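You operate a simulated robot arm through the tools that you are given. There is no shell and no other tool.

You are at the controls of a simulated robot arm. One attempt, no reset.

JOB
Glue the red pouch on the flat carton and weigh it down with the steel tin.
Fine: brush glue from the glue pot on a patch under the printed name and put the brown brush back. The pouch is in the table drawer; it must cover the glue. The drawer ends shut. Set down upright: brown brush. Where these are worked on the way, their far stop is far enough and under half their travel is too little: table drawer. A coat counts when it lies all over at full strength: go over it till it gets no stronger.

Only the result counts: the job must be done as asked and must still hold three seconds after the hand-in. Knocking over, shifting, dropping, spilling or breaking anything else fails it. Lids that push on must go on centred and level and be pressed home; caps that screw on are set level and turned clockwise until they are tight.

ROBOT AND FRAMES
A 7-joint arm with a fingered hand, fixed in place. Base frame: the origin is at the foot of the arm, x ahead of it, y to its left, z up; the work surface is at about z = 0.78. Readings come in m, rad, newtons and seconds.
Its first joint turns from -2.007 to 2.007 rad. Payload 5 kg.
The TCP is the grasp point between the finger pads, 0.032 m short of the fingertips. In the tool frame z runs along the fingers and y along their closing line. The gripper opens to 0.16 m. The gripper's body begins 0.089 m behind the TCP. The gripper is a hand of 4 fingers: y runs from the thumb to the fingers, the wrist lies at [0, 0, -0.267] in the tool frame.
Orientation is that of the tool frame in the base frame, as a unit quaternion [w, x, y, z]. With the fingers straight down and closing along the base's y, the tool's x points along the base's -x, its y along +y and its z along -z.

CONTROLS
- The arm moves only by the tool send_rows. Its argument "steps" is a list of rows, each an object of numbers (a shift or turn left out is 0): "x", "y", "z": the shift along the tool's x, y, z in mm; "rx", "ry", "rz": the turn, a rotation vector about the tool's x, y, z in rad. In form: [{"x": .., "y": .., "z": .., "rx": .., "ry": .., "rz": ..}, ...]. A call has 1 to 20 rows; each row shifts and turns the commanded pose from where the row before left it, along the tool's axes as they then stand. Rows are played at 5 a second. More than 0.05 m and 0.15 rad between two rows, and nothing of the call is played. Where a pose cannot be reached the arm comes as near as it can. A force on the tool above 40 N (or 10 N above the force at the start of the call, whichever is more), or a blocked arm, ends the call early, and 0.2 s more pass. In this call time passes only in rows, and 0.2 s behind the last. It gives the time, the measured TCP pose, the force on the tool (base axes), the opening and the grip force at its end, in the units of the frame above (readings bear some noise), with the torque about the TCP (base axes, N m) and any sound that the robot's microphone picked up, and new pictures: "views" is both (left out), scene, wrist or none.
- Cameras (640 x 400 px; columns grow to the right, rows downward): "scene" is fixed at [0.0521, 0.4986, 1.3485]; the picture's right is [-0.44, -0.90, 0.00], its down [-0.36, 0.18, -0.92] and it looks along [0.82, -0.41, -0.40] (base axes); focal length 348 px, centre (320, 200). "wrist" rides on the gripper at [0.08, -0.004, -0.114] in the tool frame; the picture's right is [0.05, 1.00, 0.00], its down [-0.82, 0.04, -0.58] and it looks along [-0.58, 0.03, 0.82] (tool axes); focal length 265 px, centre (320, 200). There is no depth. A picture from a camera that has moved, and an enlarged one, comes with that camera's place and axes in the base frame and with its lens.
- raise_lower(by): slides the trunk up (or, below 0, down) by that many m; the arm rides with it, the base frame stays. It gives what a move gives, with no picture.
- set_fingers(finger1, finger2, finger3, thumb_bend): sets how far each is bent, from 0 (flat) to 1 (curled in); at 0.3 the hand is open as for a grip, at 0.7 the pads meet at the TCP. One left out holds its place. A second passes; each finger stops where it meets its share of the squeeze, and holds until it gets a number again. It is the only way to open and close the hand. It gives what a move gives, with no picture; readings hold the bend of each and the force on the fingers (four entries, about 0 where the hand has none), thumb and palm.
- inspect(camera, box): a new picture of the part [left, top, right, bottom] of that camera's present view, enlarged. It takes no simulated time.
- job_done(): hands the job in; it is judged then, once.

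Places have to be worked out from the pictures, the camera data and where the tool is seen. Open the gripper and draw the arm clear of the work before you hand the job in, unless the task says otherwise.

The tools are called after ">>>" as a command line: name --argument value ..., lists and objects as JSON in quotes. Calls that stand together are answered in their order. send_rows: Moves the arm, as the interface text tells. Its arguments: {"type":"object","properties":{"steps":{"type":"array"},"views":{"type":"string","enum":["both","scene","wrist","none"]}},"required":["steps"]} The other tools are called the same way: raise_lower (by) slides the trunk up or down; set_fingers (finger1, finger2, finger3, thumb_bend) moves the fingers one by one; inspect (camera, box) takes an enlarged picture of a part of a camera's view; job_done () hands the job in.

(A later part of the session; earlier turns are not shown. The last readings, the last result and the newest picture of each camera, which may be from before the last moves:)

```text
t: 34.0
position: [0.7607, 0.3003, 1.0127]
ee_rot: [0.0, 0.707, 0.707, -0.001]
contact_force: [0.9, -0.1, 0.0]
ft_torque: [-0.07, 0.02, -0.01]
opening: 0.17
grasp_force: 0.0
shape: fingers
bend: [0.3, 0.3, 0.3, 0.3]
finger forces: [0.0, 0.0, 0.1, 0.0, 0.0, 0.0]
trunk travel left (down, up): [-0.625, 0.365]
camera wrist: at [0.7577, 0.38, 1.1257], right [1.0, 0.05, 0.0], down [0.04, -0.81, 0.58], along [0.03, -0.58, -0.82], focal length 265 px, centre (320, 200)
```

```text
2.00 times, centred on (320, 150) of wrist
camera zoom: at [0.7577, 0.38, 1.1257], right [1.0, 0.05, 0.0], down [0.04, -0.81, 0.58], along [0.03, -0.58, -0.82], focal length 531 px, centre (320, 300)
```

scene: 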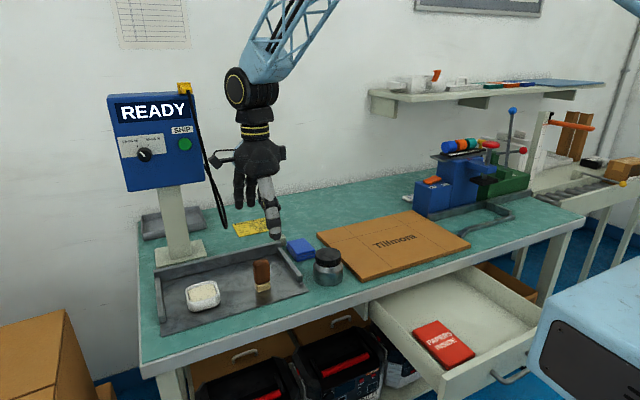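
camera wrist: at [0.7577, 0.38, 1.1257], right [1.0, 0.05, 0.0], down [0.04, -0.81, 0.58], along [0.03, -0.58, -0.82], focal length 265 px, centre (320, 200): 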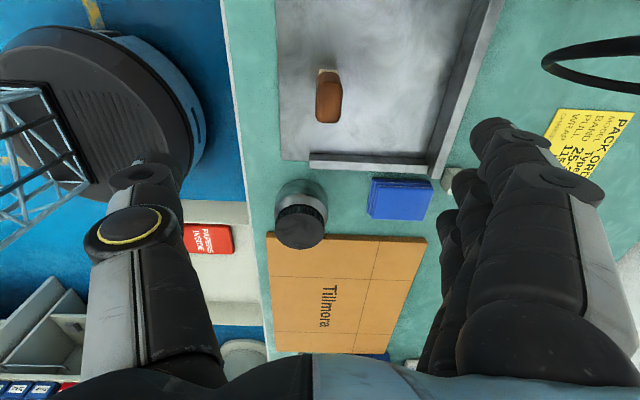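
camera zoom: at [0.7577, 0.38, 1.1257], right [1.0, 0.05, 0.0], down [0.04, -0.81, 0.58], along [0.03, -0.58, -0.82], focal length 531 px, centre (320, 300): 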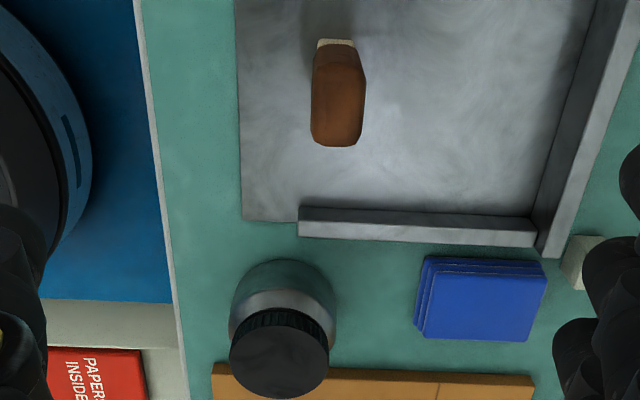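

The brush is about 24 mm along x and 33 mm along y, centred near (0.770, 0.306), with its top at about z=0.87. I half-close the hand and come down above it for a closer check.

>>> set_fingers --finger1 0.5 --finger2 0.5 --finger3 0.5 --thumb_bend 0.5

>>> send_rows --steps '[{"x": 6, "y": 10, "z": 20}, {"z": 30}, {"z": 30}]' --views "both"

>>> inspect --camera "wrist" --box '[200, 50, 440, 200]'

>>> inspect --camera "scene" --box '[180, 220, 340, 320]'

```text
t: 35.0
position: [0.7616, 0.2989, 1.0135]
ee_rot: [-0.001, 0.707, 0.707, -0.001]
contact_force: [-0.3, 0.1, -0.2]
ft_torque: [-0.02, 0.01, 0.01]
opening: 0.0922
grasp_force: 0.0
shape: fingers
bend: [0.5, 0.5, 0.5, 0.5]
finger forces: [0.0, 0.0, 0.1, 0.0, 0.0, 0.1]
trunk travel left (down, up): [-0.625, 0.365]
```

```text
t: 35.8
position: [0.7737, 0.3057, 0.9324]
ee_rot: [0.0, 0.708, 0.707, 0.0]
contact_force: [0.2, -0.2, 0.7]
ft_torque: [-0.02, 0.02, 0.01]
opening: 0.0919
grasp_force: 0.1
shape: fingers
bend: [0.5, 0.5, 0.5, 0.5]
finger forces: [0.0, 0.0, 0.0, 0.1, 0.0, 0.0]
trunk travel left (down, up): [-0.625, 0.365]
camera wrist: at [0.7701, 0.3851, 1.0464], right [1.0, 0.05, 0.0], down [0.04, -0.82, 0.58], along [0.03, -0.58, -0.82], focal length 265 px, centre (320, 200)
```

scene: 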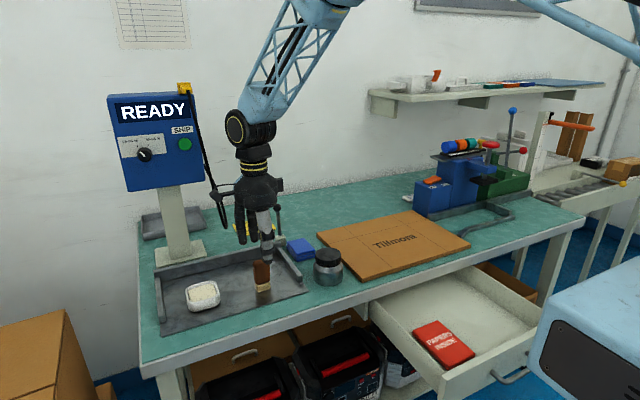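
wrist: 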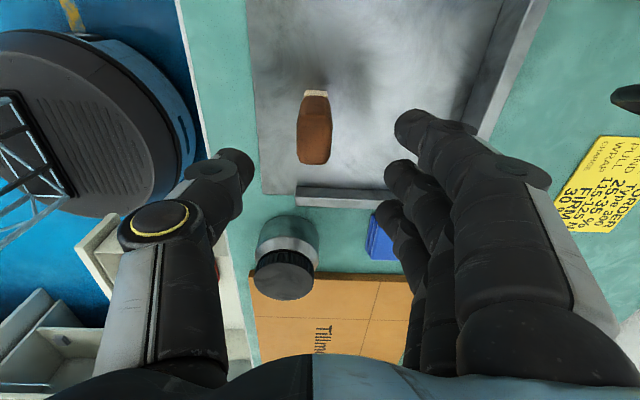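

```text
2.67 times, centred on (320, 125) of wrist
camera zoom: at [0.7701, 0.3851, 1.0464], right [1.0, 0.05, 0.0], down [0.04, -0.82, 0.58], along [0.03, -0.58, -0.82], focal length 708 px, centre (320, 400)
```

zoom: 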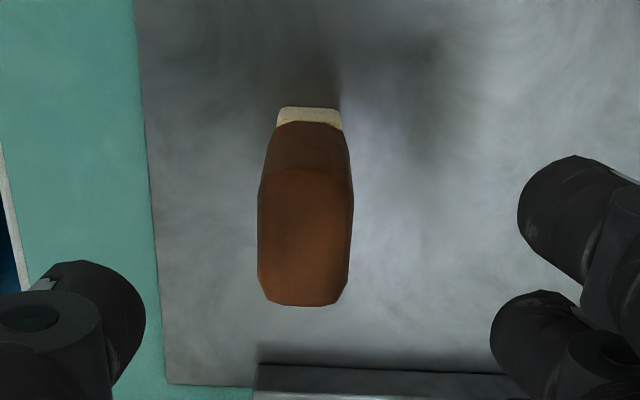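

```text
4.00 times, centred on (260, 270) of scene
camera zoom: at [0.0521, 0.4986, 1.3485], right [-0.44, -0.9, 0.0], down [-0.36, 0.18, -0.92], along [0.82, -0.41, -0.4], focal length 1390 px, centre (560, -80)
```

zoom: 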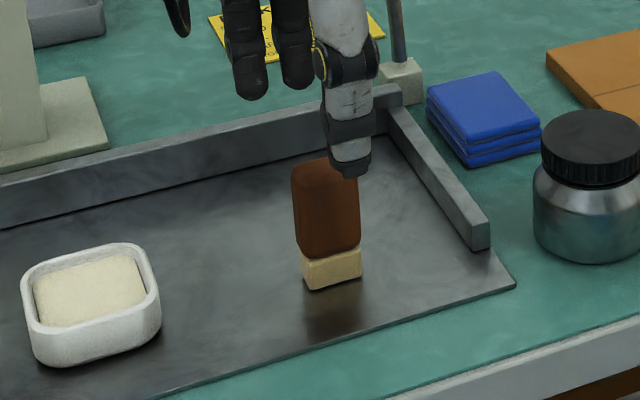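

The brush centre is about 3–4 mm to −x and +y of the tool axis. I correct that and lower so the pads are at the handle's upper part, at TCP z≈0.85.

>>> send_rows --steps '[{"x": 3, "y": -3.5, "z": 20}, {"z": 25}, {"z": 22}, {"z": 15}]'

>>> inspect --camera "wrist" --box '[200, 80, 440, 230]'

```text
t: 36.8
position: [0.768, 0.309, 0.8506]
ee_rot: [0.0, 0.707, 0.707, 0.0]
contact_force: [-0.2, 0.1, 0.2]
ft_torque: [-0.06, 0.0, -0.03]
opening: 0.092
grasp_force: 0.1
shape: fingers
bend: [0.5, 0.5, 0.5, 0.5]
finger forces: [0.0, 0.1, 0.0, 0.0, 0.0, 0.1]
trunk travel left (down, up): [-0.625, 0.365]
camera wrist: at [0.7655, 0.3882, 0.9636], right [1.0, 0.05, 0.0], down [0.04, -0.81, 0.58], along [0.03, -0.58, -0.82], focal length 265 px, centre (320, 200)
```

scene: 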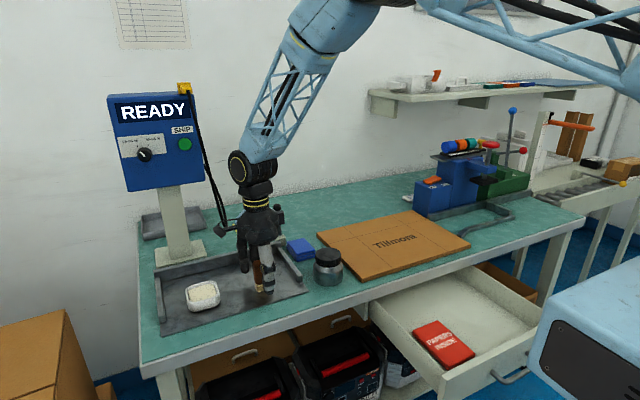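
wrist: 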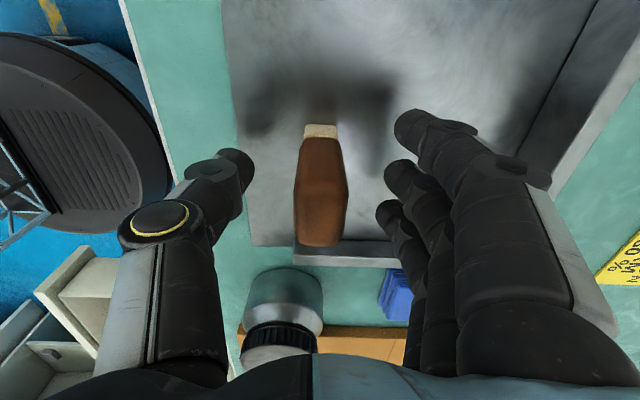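

```text
2.67 times, centred on (320, 155) of wrist
camera zoom: at [0.7655, 0.3882, 0.9636], right [1.0, 0.05, 0.0], down [0.04, -0.81, 0.58], along [0.03, -0.58, -0.82], focal length 708 px, centre (320, 320)
```

zoom: 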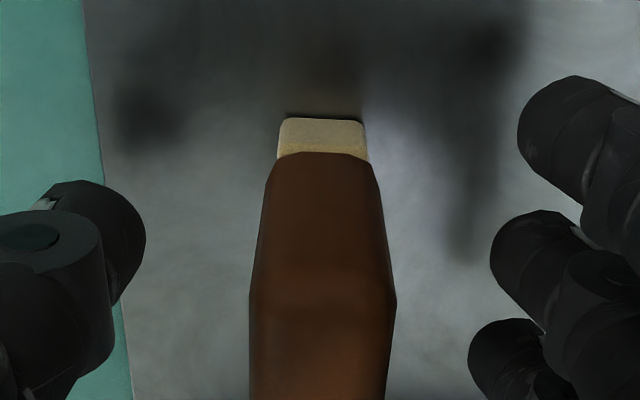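

The brush is centred between thumb and fingers within about 1 mm. I close on the handle.

>>> set_fingers --finger1 0.7 --finger2 0.7 --finger3 0.7 --thumb_bend 0.7

>>> inspect --camera "wrist" --box '[200, 80, 440, 230]'

```text
t: 37.8
position: [0.7681, 0.3077, 0.8511]
ee_rot: [0.001, 0.707, 0.707, 0.0]
contact_force: [-0.4, -0.1, 0.8]
ft_torque: [-0.01, -0.01, 0.0]
opening: 0.0293
grasp_force: 7.8
shape: fingers
bend: [0.7, 0.64, 0.7, 0.68]
finger forces: [0.0, 7.7, 0.0, 0.0, 7.7, 0.0]
trunk travel left (down, up): [-0.625, 0.365]
```

```text
2.67 times, centred on (320, 155) of wrist
camera zoom: at [0.7655, 0.3882, 0.9641], right [1.0, 0.05, 0.0], down [0.04, -0.82, 0.58], along [0.03, -0.58, -0.82], focal length 708 px, centre (320, 320)
```

zoom: 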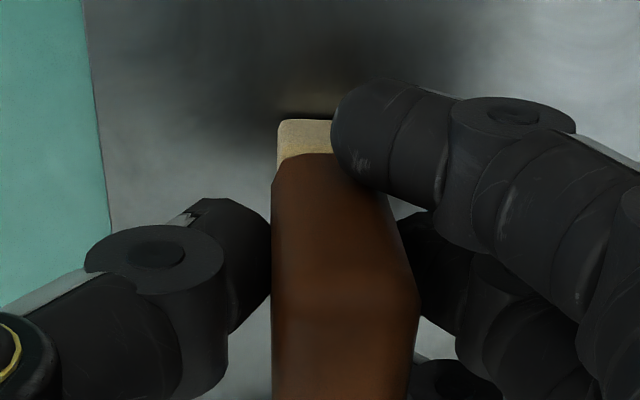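

Only the middle finger and thumb bear on the handle, at 7.7 N. I firm that pinch.

>>> set_fingers --finger2 0.76 --thumb_bend 0.76

>>> inspect --camera "wrist" --box '[200, 80, 440, 230]'

>>> inspect --camera "scene" --box '[180, 220, 340, 320]'

```text
t: 38.8
position: [0.7703, 0.3084, 0.8501]
ee_rot: [0.0, 0.707, 0.707, 0.0]
contact_force: [0.3, 0.4, 0.9]
ft_torque: [0.0, 0.0, -0.02]
opening: 0.0249
grasp_force: 11.9
shape: fingers
bend: [0.7, 0.63, 0.7, 0.71]
finger forces: [0.8, 10.7, 0.5, 0.0, 11.8, 0.1]
trunk travel left (down, up): [-0.625, 0.365]
```

```text
2.67 times, centred on (320, 155) of wrist
camera zoom: at [0.7655, 0.3881, 0.9641], right [1.0, 0.05, 0.0], down [0.04, -0.82, 0.58], along [0.03, -0.58, -0.82], focal length 708 px, centre (320, 320)
```

zoom: 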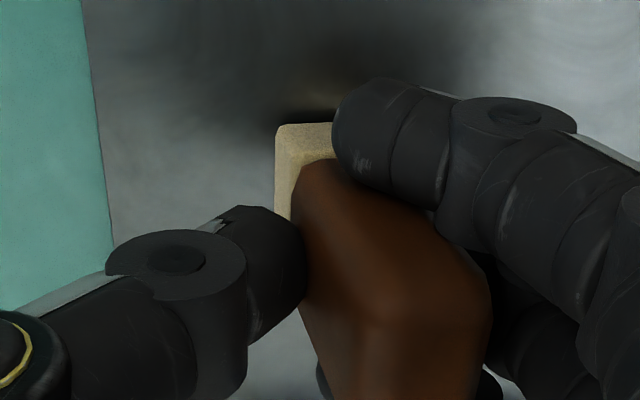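

```text
4.00 times, centred on (260, 270) of scene
camera zoom: at [0.0521, 0.4986, 1.3485], right [-0.44, -0.9, 0.0], down [-0.36, 0.18, -0.92], along [0.82, -0.41, -0.4], focal length 1390 px, centre (560, -80)
```

zoom: 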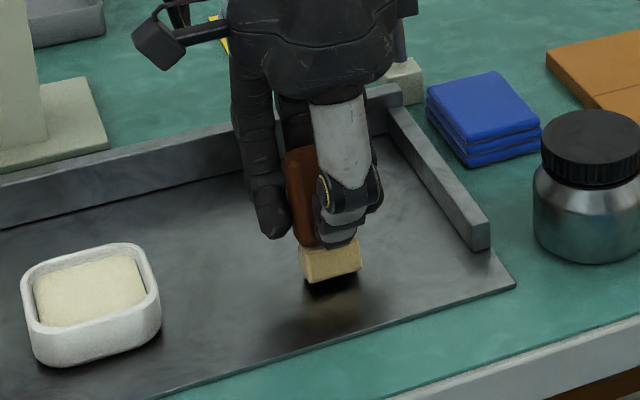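

The thumb overpowered the finger and tipped the brush. I ease both back to let it stand upright again, then I will pinch with the thumb as a fixed stop.

>>> set_fingers --thumb_bend 0.68 --finger2 0.66

>>> inspect --camera "wrist" --box '[200, 80, 440, 230]'

```text
t: 39.8
position: [0.7697, 0.3083, 0.8509]
ee_rot: [0.0, 0.707, 0.707, -0.001]
contact_force: [0.1, 1.2, 0.4]
ft_torque: [0.01, 0.0, -0.02]
opening: 0.0277
grasp_force: 3.8
shape: fingers
bend: [0.7, 0.62, 0.7, 0.67]
finger forces: [0.3, 3.6, 0.0, 0.1, 4.1, 0.1]
trunk travel left (down, up): [-0.625, 0.365]
```

```text
2.67 times, centred on (320, 155) of wrist
camera zoom: at [0.7654, 0.3881, 0.9642], right [1.0, 0.05, 0.0], down [0.04, -0.82, 0.58], along [0.03, -0.58, -0.82], focal length 708 px, centre (320, 320)
```

zoom: 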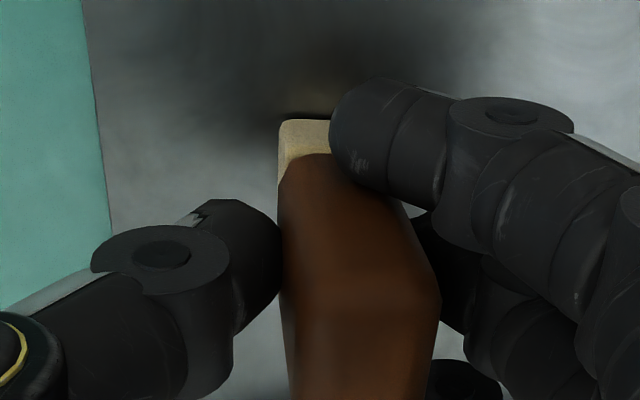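

It is coming back upright. I open the thumb further.

>>> set_fingers --thumb_bend 0.63 --finger2 0.63 --finger1 0.6 --finger3 0.6

>>> inspect --camera "wrist" --box '[200, 80, 440, 230]'

```text
t: 40.8
position: [0.7682, 0.308, 0.8498]
ee_rot: [0.0, 0.707, 0.708, 0.0]
contact_force: [-0.1, -0.6, -0.9]
ft_torque: [0.02, -0.03, 0.01]
opening: 0.0476
grasp_force: 0.2
shape: fingers
bend: [0.6, 0.63, 0.6, 0.63]
finger forces: [0.1, 0.1, 0.0, 0.0, 0.0, 0.0]
trunk travel left (down, up): [-0.625, 0.365]
```

```text
2.67 times, centred on (320, 155) of wrist
camera zoom: at [0.7654, 0.3881, 0.9641], right [1.0, 0.05, 0.0], down [0.04, -0.82, 0.58], along [0.03, -0.58, -0.82], focal length 708 px, centre (320, 320)
```

zoom: 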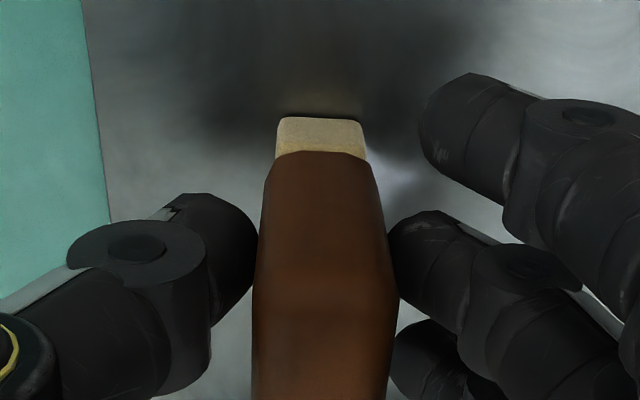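

The brush stands upright again between the pads. Now I pinch with the finger pushing against a nearly fixed thumb.

>>> set_fingers --thumb_bend 0.672 --finger2 0.76

>>> inspect --camera "wrist" --box '[200, 80, 440, 230]'

```text
t: 41.8
position: [0.7686, 0.3079, 0.8509]
ee_rot: [0.001, 0.708, 0.707, 0.0]
contact_force: [-0.4, -0.5, -1.2]
ft_torque: [-0.03, -0.04, 0.01]
opening: 0.0487
grasp_force: 8.7
shape: fingers
bend: [0.6, 0.69, 0.6, 0.65]
finger forces: [0.1, 8.5, 0.0, 0.0, 8.6, 0.1]
trunk travel left (down, up): [-0.625, 0.365]
```

```text
2.67 times, centred on (320, 155) of wrist
camera zoom: at [0.7655, 0.3882, 0.9641], right [1.0, 0.05, 0.0], down [0.04, -0.82, 0.58], along [0.03, -0.58, -0.82], focal length 708 px, centre (320, 320)
```

zoom: 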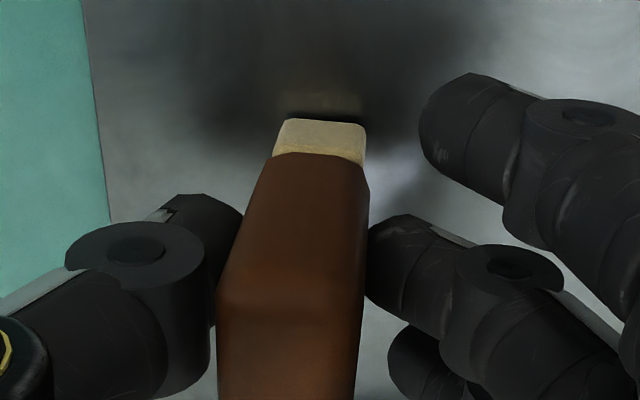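

Slightly tipped the other way now, so I nudge the thumb target up to bring it upright.

>>> set_fingers --thumb_bend 0.688

>>> inspect --camera "wrist" --box '[200, 80, 440, 230]'

```text
t: 42.8
position: [0.7683, 0.3077, 0.8518]
ee_rot: [0.0, 0.707, 0.707, -0.001]
contact_force: [1.1, -0.1, -0.4]
ft_torque: [0.01, 0.02, 0.02]
opening: 0.0485
grasp_force: 8.9
shape: fingers
bend: [0.6, 0.69, 0.6, 0.65]
finger forces: [0.0, 9.3, 0.0, 0.0, 9.4, 0.0]
trunk travel left (down, up): [-0.625, 0.365]
```

```text
2.67 times, centred on (320, 155) of wrist
camera zoom: at [0.7655, 0.3882, 0.9641], right [1.0, 0.05, 0.0], down [0.04, -0.82, 0.58], along [0.03, -0.58, -0.82], focal length 708 px, centre (320, 320)
```

zoom: 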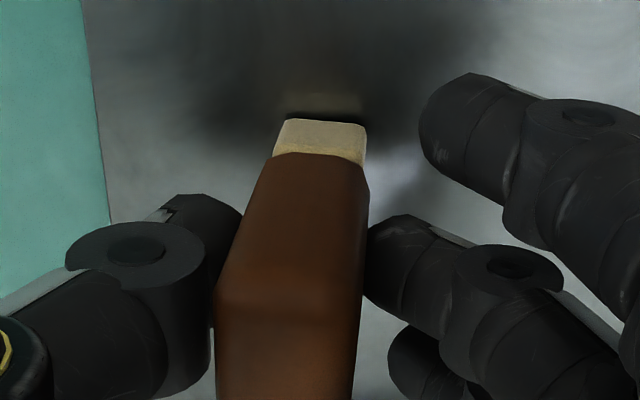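

The tilt is only a few degrees and the grip is steady at 9 N. I lift the brush and check how it hangs; I can correct the lean with the tool angle.

>>> send_rows --steps '[{"z": -5}, {"z": -10}, {"z": -15}, {"z": -20}, {"z": -20}, {"z": -20}]'

>>> inspect --camera "wrist" --box '[200, 80, 440, 230]'

>>> inspect --camera "scene" --box '[180, 200, 340, 300]'

```text
t: 44.2
position: [0.7677, 0.3101, 0.9405]
ee_rot: [0.001, 0.707, 0.707, 0.0]
contact_force: [0.0, 0.5, -0.6]
ft_torque: [0.03, 0.02, -0.02]
opening: 0.0485
grasp_force: 9.5
shape: fingers
bend: [0.6, 0.69, 0.6, 0.65]
finger forces: [0.1, 9.3, 0.0, 0.0, 9.3, 0.0]
trunk travel left (down, up): [-0.625, 0.365]
camera wrist: at [0.7657, 0.3886, 1.0551], right [1.0, 0.05, 0.0], down [0.04, -0.82, 0.58], along [0.03, -0.58, -0.82], focal length 265 px, centre (320, 200)
```

scene: 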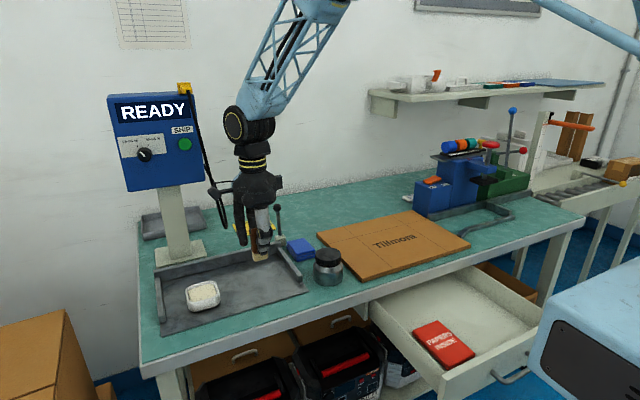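
wrist: 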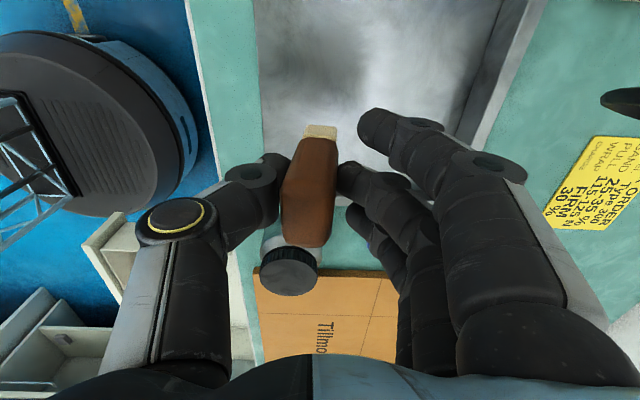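

```text
2.67 times, centred on (320, 155) of wrist
camera zoom: at [0.7657, 0.3886, 1.0551], right [1.0, 0.05, 0.0], down [0.04, -0.82, 0.58], along [0.03, -0.58, -0.82], focal length 708 px, centre (320, 320)
```

zoom: 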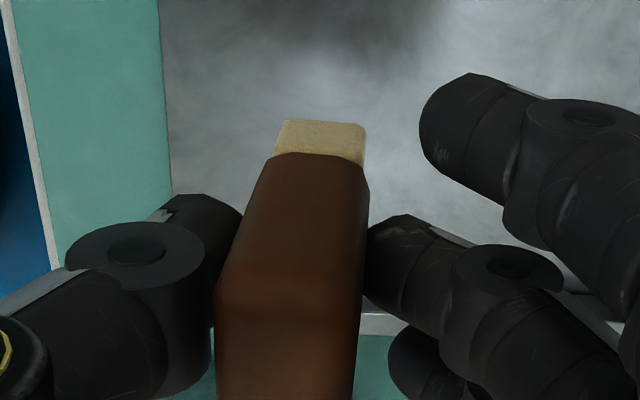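

```text
4.00 times, centred on (260, 250) of scene
camera zoom: at [0.0521, 0.4986, 1.3485], right [-0.44, -0.9, 0.0], down [-0.36, 0.18, -0.92], along [0.82, -0.41, -0.4], focal length 1390 px, centre (560, 0)
```

zoom: 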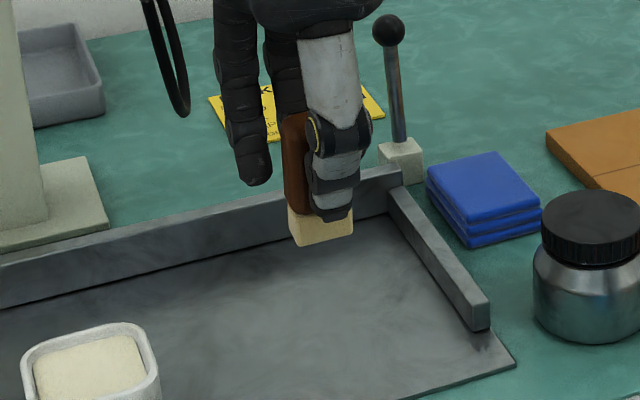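

The brush leans about 4° with its top toward −x and is held firmly. I rotate the tool to bring it vertical and move over the glue pot.

>>> send_rows --steps '[{"rx": 0.035, "x": 20}, {"rx": 0.034, "x": 25}, {"x": 32, "y": 5}, {"x": 32, "y": 5}, {"x": 32, "y": 5}]'

>>> inspect --camera "wrist" --box '[160, 50, 480, 250]'

>>> inspect --camera "scene" --box '[140, 210, 300, 310]'

```text
t: 45.4
position: [0.7851, 0.4492, 0.9369]
ee_rot: [-0.025, 0.707, 0.706, -0.025]
contact_force: [0.3, 0.3, -0.4]
ft_torque: [-0.02, 0.04, -0.01]
opening: 0.0486
grasp_force: 9.0
shape: fingers
bend: [0.6, 0.69, 0.6, 0.65]
finger forces: [0.1, 9.2, 0.0, 0.0, 9.3, 0.1]
trunk travel left (down, up): [-0.625, 0.365]
camera wrist: at [0.7892, 0.5288, 1.0505], right [1.0, 0.05, -0.07], down [0.08, -0.81, 0.57], along [-0.03, -0.58, -0.82], focal length 265 px, centre (320, 200)
```

scene: 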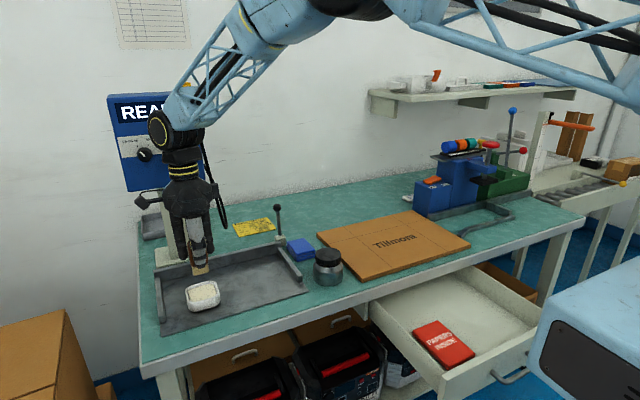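
wrist: 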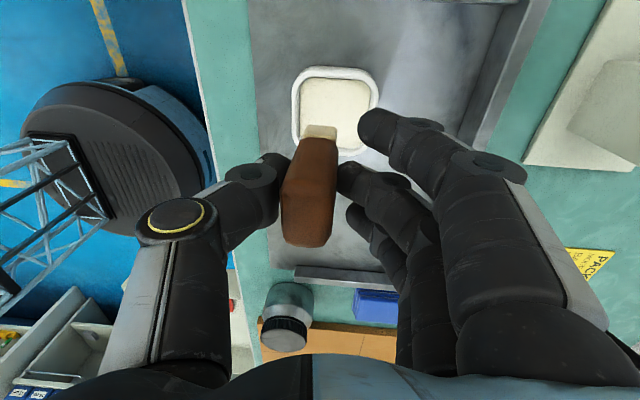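

```text
2.00 times, centred on (320, 150) of wrist
camera zoom: at [0.7892, 0.5288, 1.0505], right [1.0, 0.05, -0.07], down [0.08, -0.81, 0.57], along [-0.03, -0.58, -0.82], focal length 531 px, centre (320, 300)
```

zoom: 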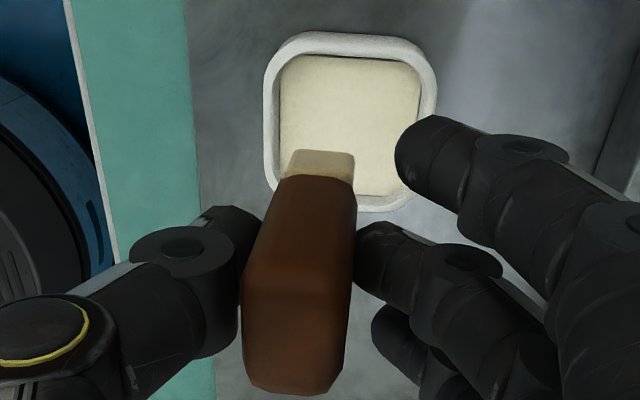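

```text
4.00 times, centred on (220, 260) of scene
camera zoom: at [0.0521, 0.4986, 1.3485], right [-0.44, -0.9, 0.0], down [-0.36, 0.18, -0.92], along [0.82, -0.41, -0.4], focal length 1390 px, centre (720, -40)
```

zoom: 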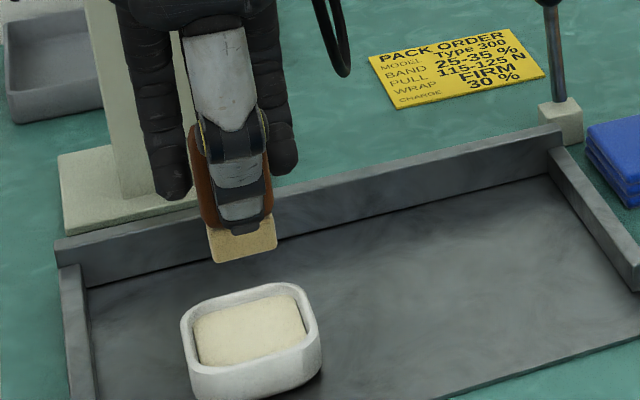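

The brush hangs vertical with its tip about 8 mm short of the pot centre at (0.788, 0.452). I centre it and descend into the pot, slowing near the glue.

>>> send_rows --steps '[{"x": 4, "y": 7.5}, {"y": 1.4, "z": 20}, {"y": 1.4, "z": 20}, {"y": 1.2, "z": 17}, {"y": 0.3, "z": 5}]'

>>> inspect --camera "scene" --box '[140, 210, 300, 310]'

>>> inspect --camera "wrist" --box '[160, 50, 480, 250]'

```text
t: 46.6
position: [0.7919, 0.4532, 0.8766]
ee_rot: [-0.024, 0.706, 0.707, -0.024]
contact_force: [-0.5, 0.7, -0.8]
ft_torque: [0.01, -0.02, -0.02]
opening: 0.0485
grasp_force: 9.2
shape: fingers
bend: [0.6, 0.69, 0.6, 0.65]
finger forces: [0.0, 9.2, 0.0, 0.0, 9.3, 0.0]
trunk travel left (down, up): [-0.625, 0.365]
camera wrist: at [0.7964, 0.5339, 0.9902], right [1.0, 0.05, -0.07], down [0.08, -0.82, 0.57], along [-0.03, -0.58, -0.82], focal length 265 px, centre (320, 200)
```

scene: 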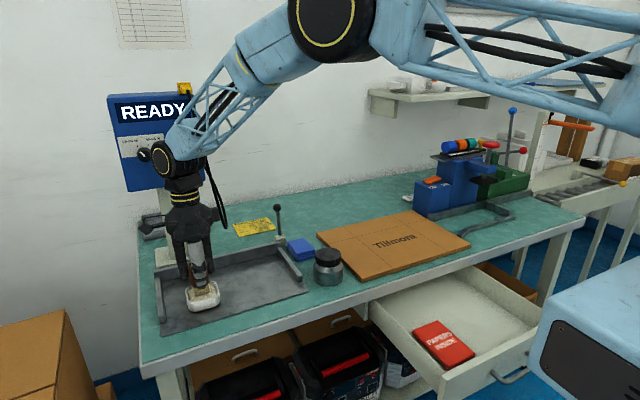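
wrist: 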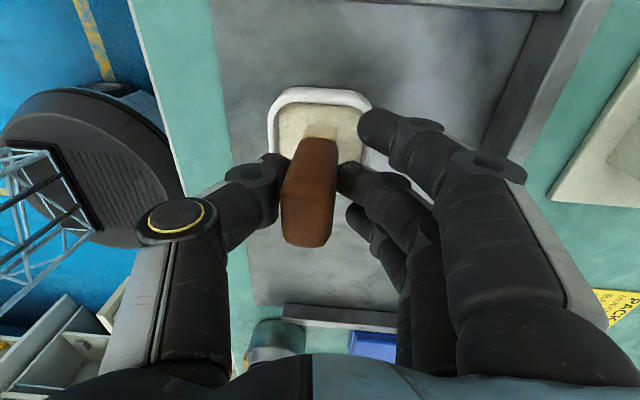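

```text
4.00 times, centred on (220, 260) of scene
camera zoom: at [0.0521, 0.4986, 1.3485], right [-0.44, -0.9, 0.0], down [-0.36, 0.18, -0.92], along [0.82, -0.41, -0.4], focal length 1390 px, centre (720, -40)
```

zoom: 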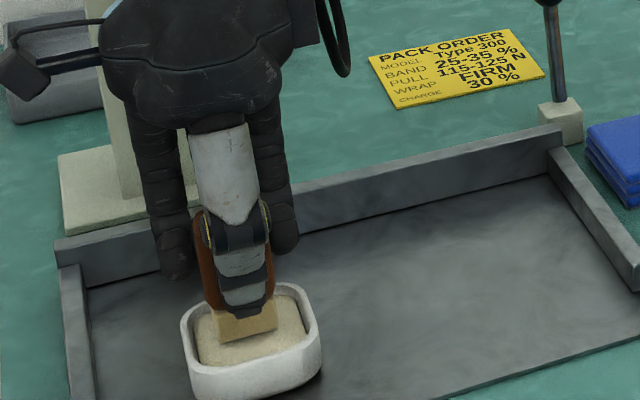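

```text
2.00 times, centred on (320, 150) of wrist
camera zoom: at [0.7964, 0.5339, 0.9902], right [1.0, 0.05, -0.07], down [0.08, -0.82, 0.57], along [-0.03, -0.58, -0.82], focal length 531 px, centre (320, 300)
```

zoom: 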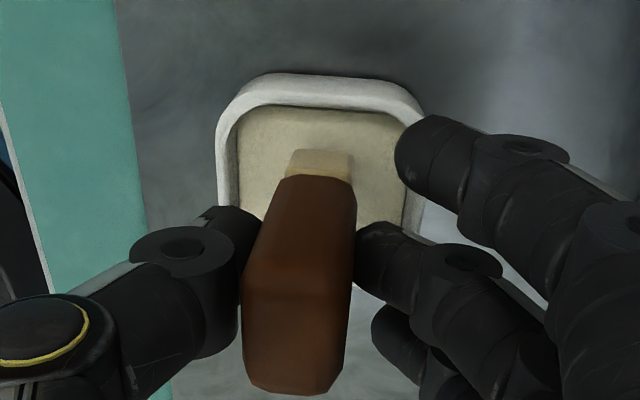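

The tip is centred just above the glue. I lower in 3 mm steps, watching the force.

>>> send_rows --steps '[{"y": 0.2, "z": 3}, {"y": 0.2, "z": 3}, {"y": 0.2, "z": 3}]' --views "none"

>>> inspect --camera "scene" --box '[180, 260, 260, 310]'

>>> inspect --camera "wrist" --box '[240, 70, 400, 170]'

```text
t: 47.4
position: [0.7923, 0.4547, 0.8701]
ee_rot: [-0.025, 0.706, 0.707, -0.022]
contact_force: [1.4, -0.7, 14.3]
ft_torque: [-0.03, 0.06, 0.04]
opening: 0.0483
grasp_force: 12.1
shape: fingers
bend: [0.6, 0.7, 0.6, 0.66]
finger forces: [0.0, 12.9, 0.0, 0.0, 11.7, 0.0]
trunk travel left (down, up): [-0.625, 0.365]
```

```text
8.00 times, centred on (220, 285) of scene
camera zoom: at [0.0521, 0.4986, 1.3485], right [-0.44, -0.9, 0.0], down [-0.36, 0.18, -0.92], along [0.82, -0.41, -0.4], focal length 2780 px, centre (1120, -480)
```

zoom: 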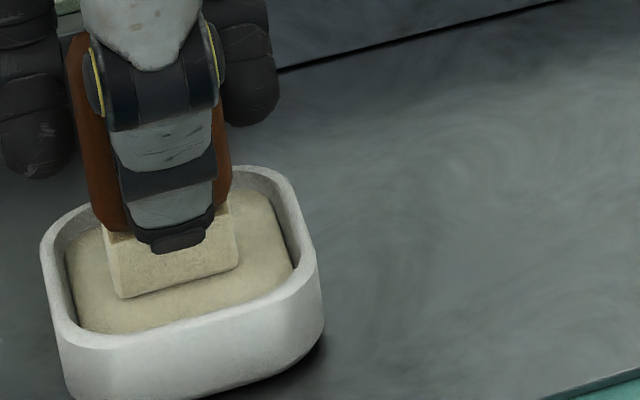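

```text
4.00 times, centred on (320, 120) of wrist
camera zoom: at [0.7964, 0.534, 0.9839], right [1.0, 0.05, -0.07], down [0.08, -0.82, 0.57], along [-0.02, -0.58, -0.82], focal length 1062 px, centre (320, 520)
```

zoom: 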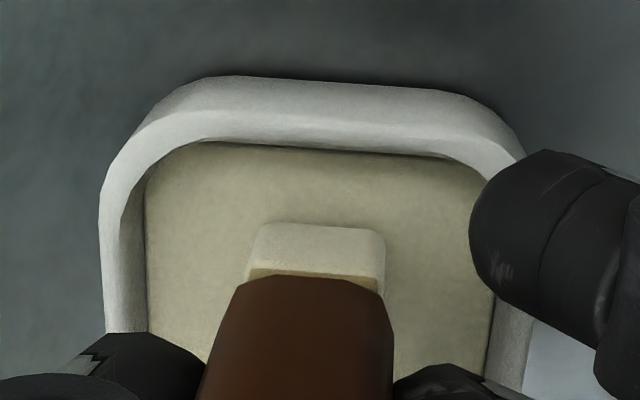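

The tip bears on the glue at 14 N and has taken on a cream coat. I lift straight out and check the load and the grip.

>>> send_rows --steps '[{"y": -0.2, "z": -3}, {"y": -0.7, "z": -10}, {"y": -1.4, "z": -20}, {"y": -1.7, "z": -25}, {"y": -1.7, "z": -25}]' --views "none"

>>> inspect --camera "wrist" --box '[160, 50, 480, 250]'

>>> inspect --camera "scene" --box '[160, 230, 260, 292]'

```text
t: 48.6
position: [0.793, 0.4545, 0.9496]
ee_rot: [-0.025, 0.707, 0.707, -0.024]
contact_force: [-0.6, -0.8, -1.0]
ft_torque: [-0.02, -0.02, -0.01]
opening: 0.0484
grasp_force: 9.2
shape: fingers
bend: [0.6, 0.7, 0.6, 0.66]
finger forces: [0.0, 9.1, 0.0, 0.0, 9.2, 0.0]
trunk travel left (down, up): [-0.625, 0.365]
```

```text
2.00 times, centred on (320, 150) of wrist
camera zoom: at [0.7971, 0.5344, 1.0637], right [1.0, 0.05, -0.07], down [0.08, -0.81, 0.57], along [-0.03, -0.58, -0.82], focal length 531 px, centre (320, 300)
```

zoom: 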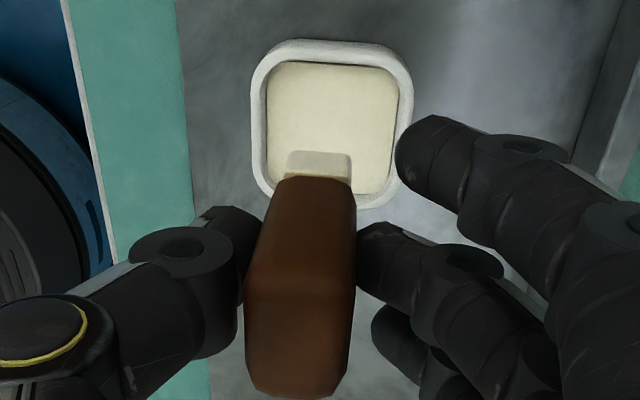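

```text
6.40 times, centred on (210, 261) of scene
camera zoom: at [0.0521, 0.4986, 1.3485], right [-0.44, -0.9, 0.0], down [-0.36, 0.18, -0.92], along [0.82, -0.41, -0.4], focal length 2224 px, centre (1024, -190)
```

zoom: 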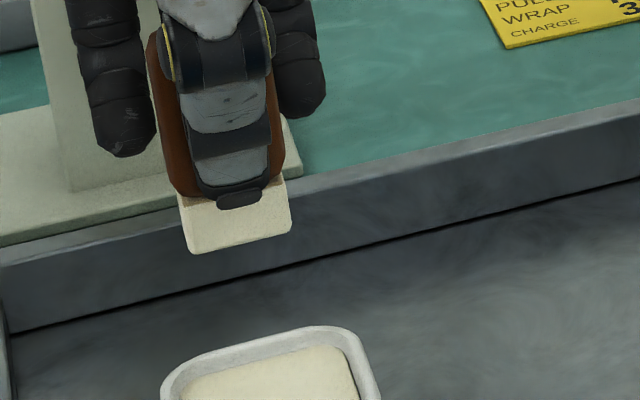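

The bristles are loaded with glue and the grip is unchanged. I raise and carry the brush over the tin to above the patch under the name, approx (0.722, -0.137).

>>> send_rows --steps '[{"z": -25}, {"z": -25}, {"x": -41, "y": -5}, {"x": -41, "y": -5}, {"x": -41, "y": -5}, {"x": -41, "y": -5}, {"x": -41, "y": -5}, {"x": -41, "y": -5}, {"x": -41, "y": -5}, {"x": -41, "y": -5}, {"x": -41, "y": -5}, {"x": -41, "y": -5}, {"x": -41, "y": -5}, {"x": -41, "y": -5}, {"x": -41, "y": -5}, {"x": -40, "y": -5}]'

>>> inspect --camera "wrist" --box '[160, 50, 480, 250]'

>>> inspect --camera "scene" --box '[320, 190, 480, 290]'

```text
t: 52.0
position: [0.7254, -0.1205, 1.0065]
ee_rot: [-0.025, 0.707, 0.707, -0.024]
contact_force: [0.8, 0.3, -0.1]
ft_torque: [0.03, 0.03, 0.01]
opening: 0.0484
grasp_force: 8.8
shape: fingers
bend: [0.6, 0.7, 0.6, 0.66]
finger forces: [0.0, 8.8, 0.1, 0.0, 8.8, 0.1]
trunk travel left (down, up): [-0.625, 0.365]
camera wrist: at [0.7291, -0.0404, 1.1203], right [1.0, 0.05, -0.07], down [0.08, -0.82, 0.57], along [-0.03, -0.58, -0.82], focal length 265 px, centre (320, 200)
```

scene: 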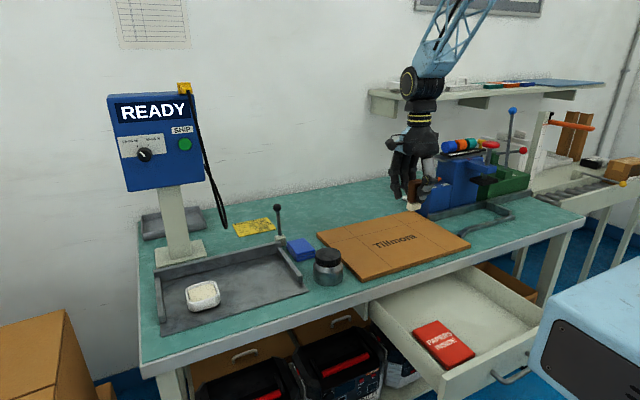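
wrist: 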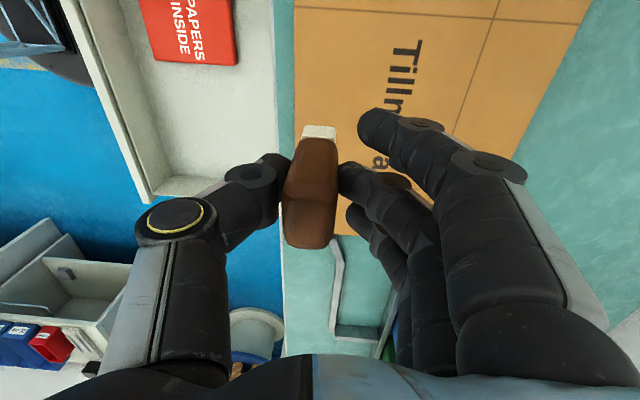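

```text
2.00 times, centred on (320, 150) of wrist
camera zoom: at [0.7291, -0.0404, 1.1203], right [1.0, 0.05, -0.07], down [0.08, -0.82, 0.57], along [-0.03, -0.58, -0.82], focal length 531 px, centre (320, 300)
```

zoom: 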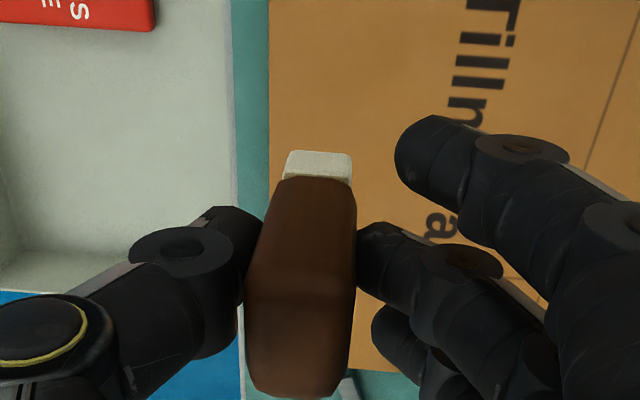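

```text
4.00 times, centred on (400, 240) of scene
camera zoom: at [0.0521, 0.4986, 1.3485], right [-0.44, -0.9, 0.0], down [-0.36, 0.18, -0.92], along [0.82, -0.41, -0.4], focal length 1390 px, centre (0, 40)
```

zoom: 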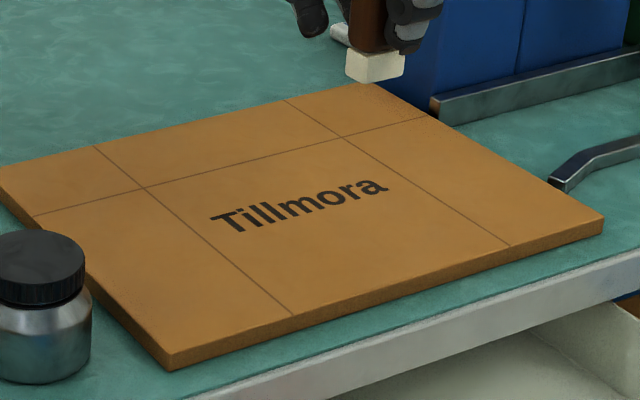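

The name's baseline is at x≈0.784 and the carton's front edge at x≈0.678, so I take the patch centre as (0.730, -0.137). I position at the patch's corner and descend to just above the carton.

>>> send_rows --steps '[{"x": 2, "y": -10}, {"y": 2.1, "z": 30}, {"y": 2.1, "z": 30}, {"y": 2.1, "z": 30}, {"y": 1.5, "z": 22}, {"y": 0.9, "z": 13}]'

>>> inspect --camera "scene" --box '[340, 200, 500, 300]'

>>> inspect --camera "wrist" --box '[200, 50, 440, 200]'

```text
t: 53.4
position: [0.7149, -0.1168, 0.8797]
ee_rot: [-0.024, 0.707, 0.706, -0.024]
contact_force: [-0.3, 0.1, 0.0]
ft_torque: [0.01, 0.0, -0.02]
opening: 0.0484
grasp_force: 8.4
shape: fingers
bend: [0.6, 0.7, 0.6, 0.66]
finger forces: [0.1, 8.8, 0.0, 0.1, 8.8, 0.0]
trunk travel left (down, up): [-0.625, 0.365]
camera wrist: at [0.7189, -0.0376, 0.9941], right [1.0, 0.05, -0.07], down [0.08, -0.82, 0.57], along [-0.03, -0.58, -0.82], focal length 265 px, centre (320, 200)
```

scene: 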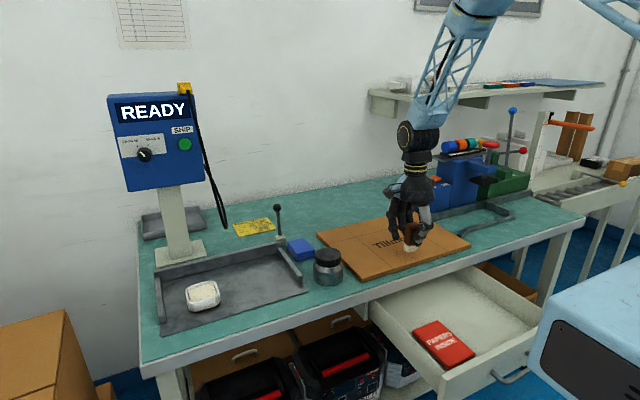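
wrist: 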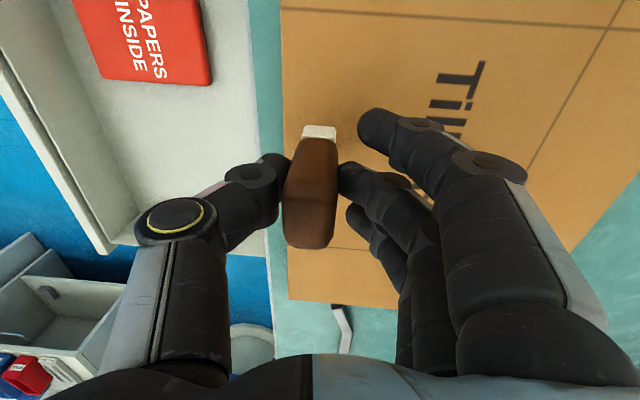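

```text
4.00 times, centred on (420, 250) of scene
camera zoom: at [0.0521, 0.4986, 1.3485], right [-0.44, -0.9, 0.0], down [-0.36, 0.18, -0.92], along [0.82, -0.41, -0.4], focal length 1390 px, centre (-80, 0)
```

zoom: 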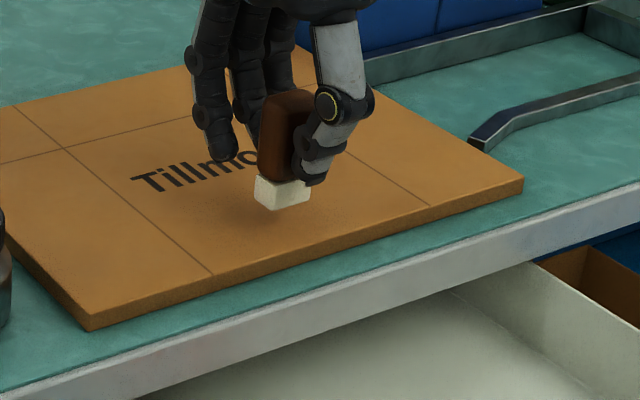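

```text
2.67 times, centred on (320, 125) of wrist
camera zoom: at [0.7189, -0.0376, 0.9941], right [1.0, 0.05, -0.07], down [0.08, -0.82, 0.57], along [-0.03, -0.58, -0.82], focal length 708 px, centre (320, 400)
```

zoom: 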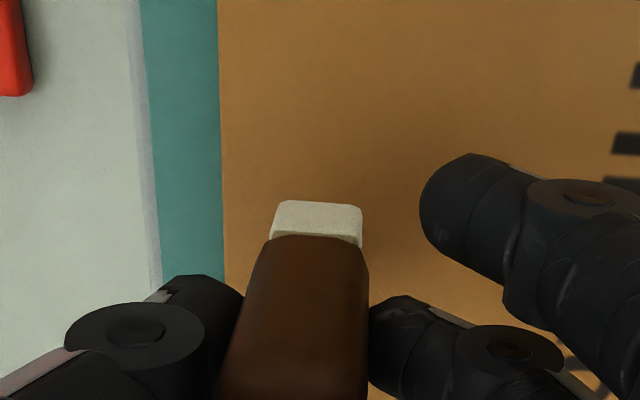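

The tip is at x≈0.711, the first stripe of the patch. I lower gently to light contact.

>>> send_rows --steps '[{"y": 0.2, "z": 3}, {"y": 0.2, "z": 3}, {"y": 0.2, "z": 3}]' --views "none"

>>> send_rows --steps '[{"y": 0.1, "z": 2}]' --views "none"

>>> inspect --camera "scene" --box '[380, 220, 460, 270]'

```text
t: 54.2
position: [0.7156, -0.118, 0.8724]
ee_rot: [-0.025, 0.707, 0.706, -0.025]
contact_force: [-0.1, 0.6, -0.2]
ft_torque: [0.03, 0.01, 0.0]
opening: 0.0483
grasp_force: 8.5
shape: fingers
bend: [0.6, 0.7, 0.6, 0.66]
finger forces: [0.1, 8.8, 0.0, 0.0, 8.7, 0.1]
trunk travel left (down, up): [-0.625, 0.365]
```

```text
t: 54.6
position: [0.7159, -0.1179, 0.8701]
ee_rot: [-0.024, 0.706, 0.707, -0.025]
contact_force: [0.0, -0.2, -0.6]
ft_torque: [-0.02, 0.01, 0.0]
opening: 0.0485
grasp_force: 9.0
shape: fingers
bend: [0.6, 0.7, 0.6, 0.66]
finger forces: [0.0, 8.8, 0.1, 0.0, 8.8, 0.0]
trunk travel left (down, up): [-0.625, 0.365]
```

```text
8.00 times, centred on (420, 245) of scene
camera zoom: at [0.0521, 0.4986, 1.3485], right [-0.44, -0.9, 0.0], down [-0.36, 0.18, -0.92], along [0.82, -0.41, -0.4], focal length 2780 px, centre (-480, -160)
```

zoom: 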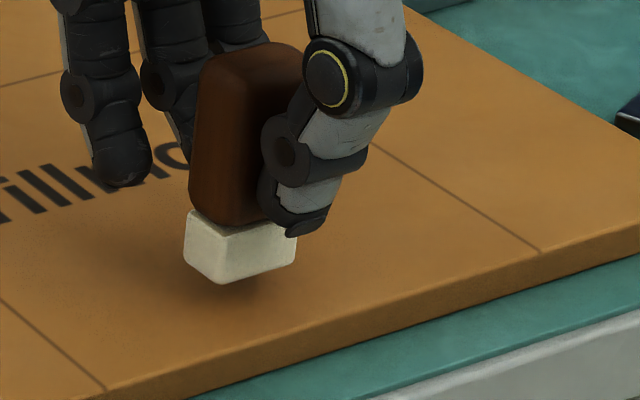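

Still a few millimetres of air under the bristles, so I go down 2 mm at a time.

>>> send_rows --steps '[{"y": 0.1, "z": 2}, {"y": 0.1, "z": 2}]' --views "none"

>>> send_rows --steps '[{"y": 0.1, "z": 2}]' --views "none"

>>> inspect --camera "scene" --box '[380, 220, 460, 270]'

```text
t: 55.2
position: [0.7145, -0.1177, 0.8667]
ee_rot: [-0.025, 0.706, 0.707, -0.025]
contact_force: [-0.2, -0.3, -1.1]
ft_torque: [-0.01, -0.02, 0.0]
opening: 0.0487
grasp_force: 9.1
shape: fingers
bend: [0.6, 0.7, 0.6, 0.66]
finger forces: [0.1, 8.9, 0.1, 0.0, 8.7, 0.0]
trunk travel left (down, up): [-0.625, 0.365]
```

```text
t: 55.6
position: [0.7143, -0.1165, 0.8631]
ee_rot: [-0.025, 0.707, 0.707, -0.025]
contact_force: [-0.6, -0.2, 0.2]
ft_torque: [0.01, 0.0, 0.02]
opening: 0.0482
grasp_force: 8.6
shape: fingers
bend: [0.6, 0.7, 0.6, 0.66]
finger forces: [0.0, 8.7, 0.1, 0.0, 8.8, 0.0]
trunk travel left (down, up): [-0.625, 0.365]
```

```text
8.00 times, centred on (420, 245) of scene
camera zoom: at [0.0521, 0.4986, 1.3485], right [-0.44, -0.9, 0.0], down [-0.36, 0.18, -0.92], along [0.82, -0.41, -0.4], focal length 2780 px, centre (-480, -160)
```

zoom: 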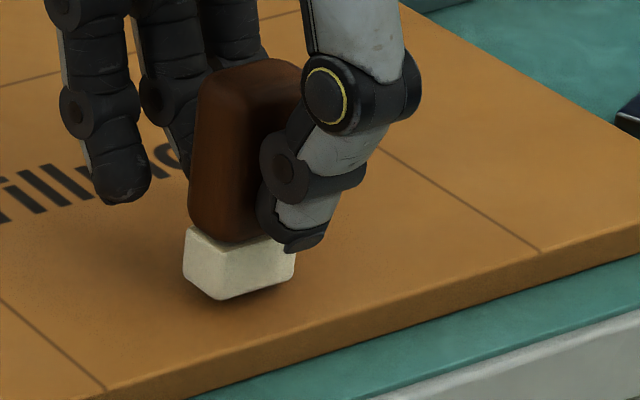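

Nearly touching. I continue in 1–2 mm steps.

>>> send_rows --steps '[{"y": 0.1, "z": 1.5}]' --views "none"

>>> send_rows --steps '[{"y": 0.1, "z": 1.5}]' --views "none"

>>> inspect --camera "scene" --box '[380, 220, 460, 270]'

```text
t: 56.0
position: [0.7152, -0.1166, 0.8622]
ee_rot: [-0.025, 0.707, 0.707, -0.025]
contact_force: [0.3, 0.1, 0.1]
ft_torque: [-0.01, 0.03, -0.02]
opening: 0.0486
grasp_force: 8.9
shape: fingers
bend: [0.6, 0.7, 0.6, 0.66]
finger forces: [0.1, 8.8, 0.1, 0.0, 8.8, 0.0]
trunk travel left (down, up): [-0.625, 0.365]
```

```text
t: 56.4
position: [0.7146, -0.116, 0.8603]
ee_rot: [-0.025, 0.706, 0.707, -0.025]
contact_force: [0.1, 0.5, 0.1]
ft_torque: [0.01, -0.01, 0.0]
opening: 0.0484
grasp_force: 8.6
shape: fingers
bend: [0.6, 0.7, 0.6, 0.66]
finger forces: [0.1, 8.8, 0.0, 0.0, 8.8, 0.0]
trunk travel left (down, up): [-0.625, 0.365]
```

```text
8.00 times, centred on (420, 245) of scene
camera zoom: at [0.0521, 0.4986, 1.3485], right [-0.44, -0.9, 0.0], down [-0.36, 0.18, -0.92], along [0.82, -0.41, -0.4], focal length 2780 px, centre (-480, -160)
```

zoom: 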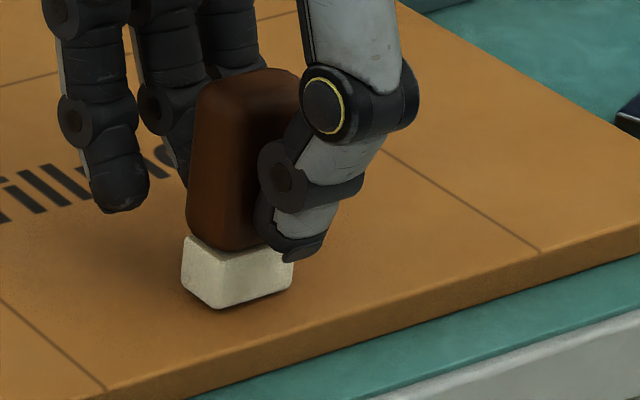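

>>> send_rows --steps '[{"y": 0.1, "z": 1.5}]' --views "none"

>>> send_rows --steps '[{"y": 0.1, "z": 1.5}]' --views "none"

```text
t: 56.8
position: [0.7146, -0.1169, 0.8595]
ee_rot: [-0.023, 0.707, 0.707, -0.024]
contact_force: [-0.8, 0.4, 2.0]
ft_torque: [-0.03, -0.01, 0.0]
opening: 0.0485
grasp_force: 9.4
shape: fingers
bend: [0.6, 0.7, 0.6, 0.66]
finger forces: [0.0, 9.2, 0.0, 0.0, 9.6, 0.0]
trunk travel left (down, up): [-0.625, 0.365]
```

```text
t: 57.2
position: [0.7154, -0.117, 0.8574]
ee_rot: [-0.024, 0.707, 0.707, -0.024]
contact_force: [-0.3, 0.5, 8.5]
ft_torque: [0.0, 0.09, -0.01]
opening: 0.0483
grasp_force: 10.8
shape: fingers
bend: [0.6, 0.7, 0.6, 0.66]
finger forces: [0.1, 10.2, 0.0, 0.1, 11.0, 0.1]
trunk travel left (down, up): [-0.625, 0.365]
```

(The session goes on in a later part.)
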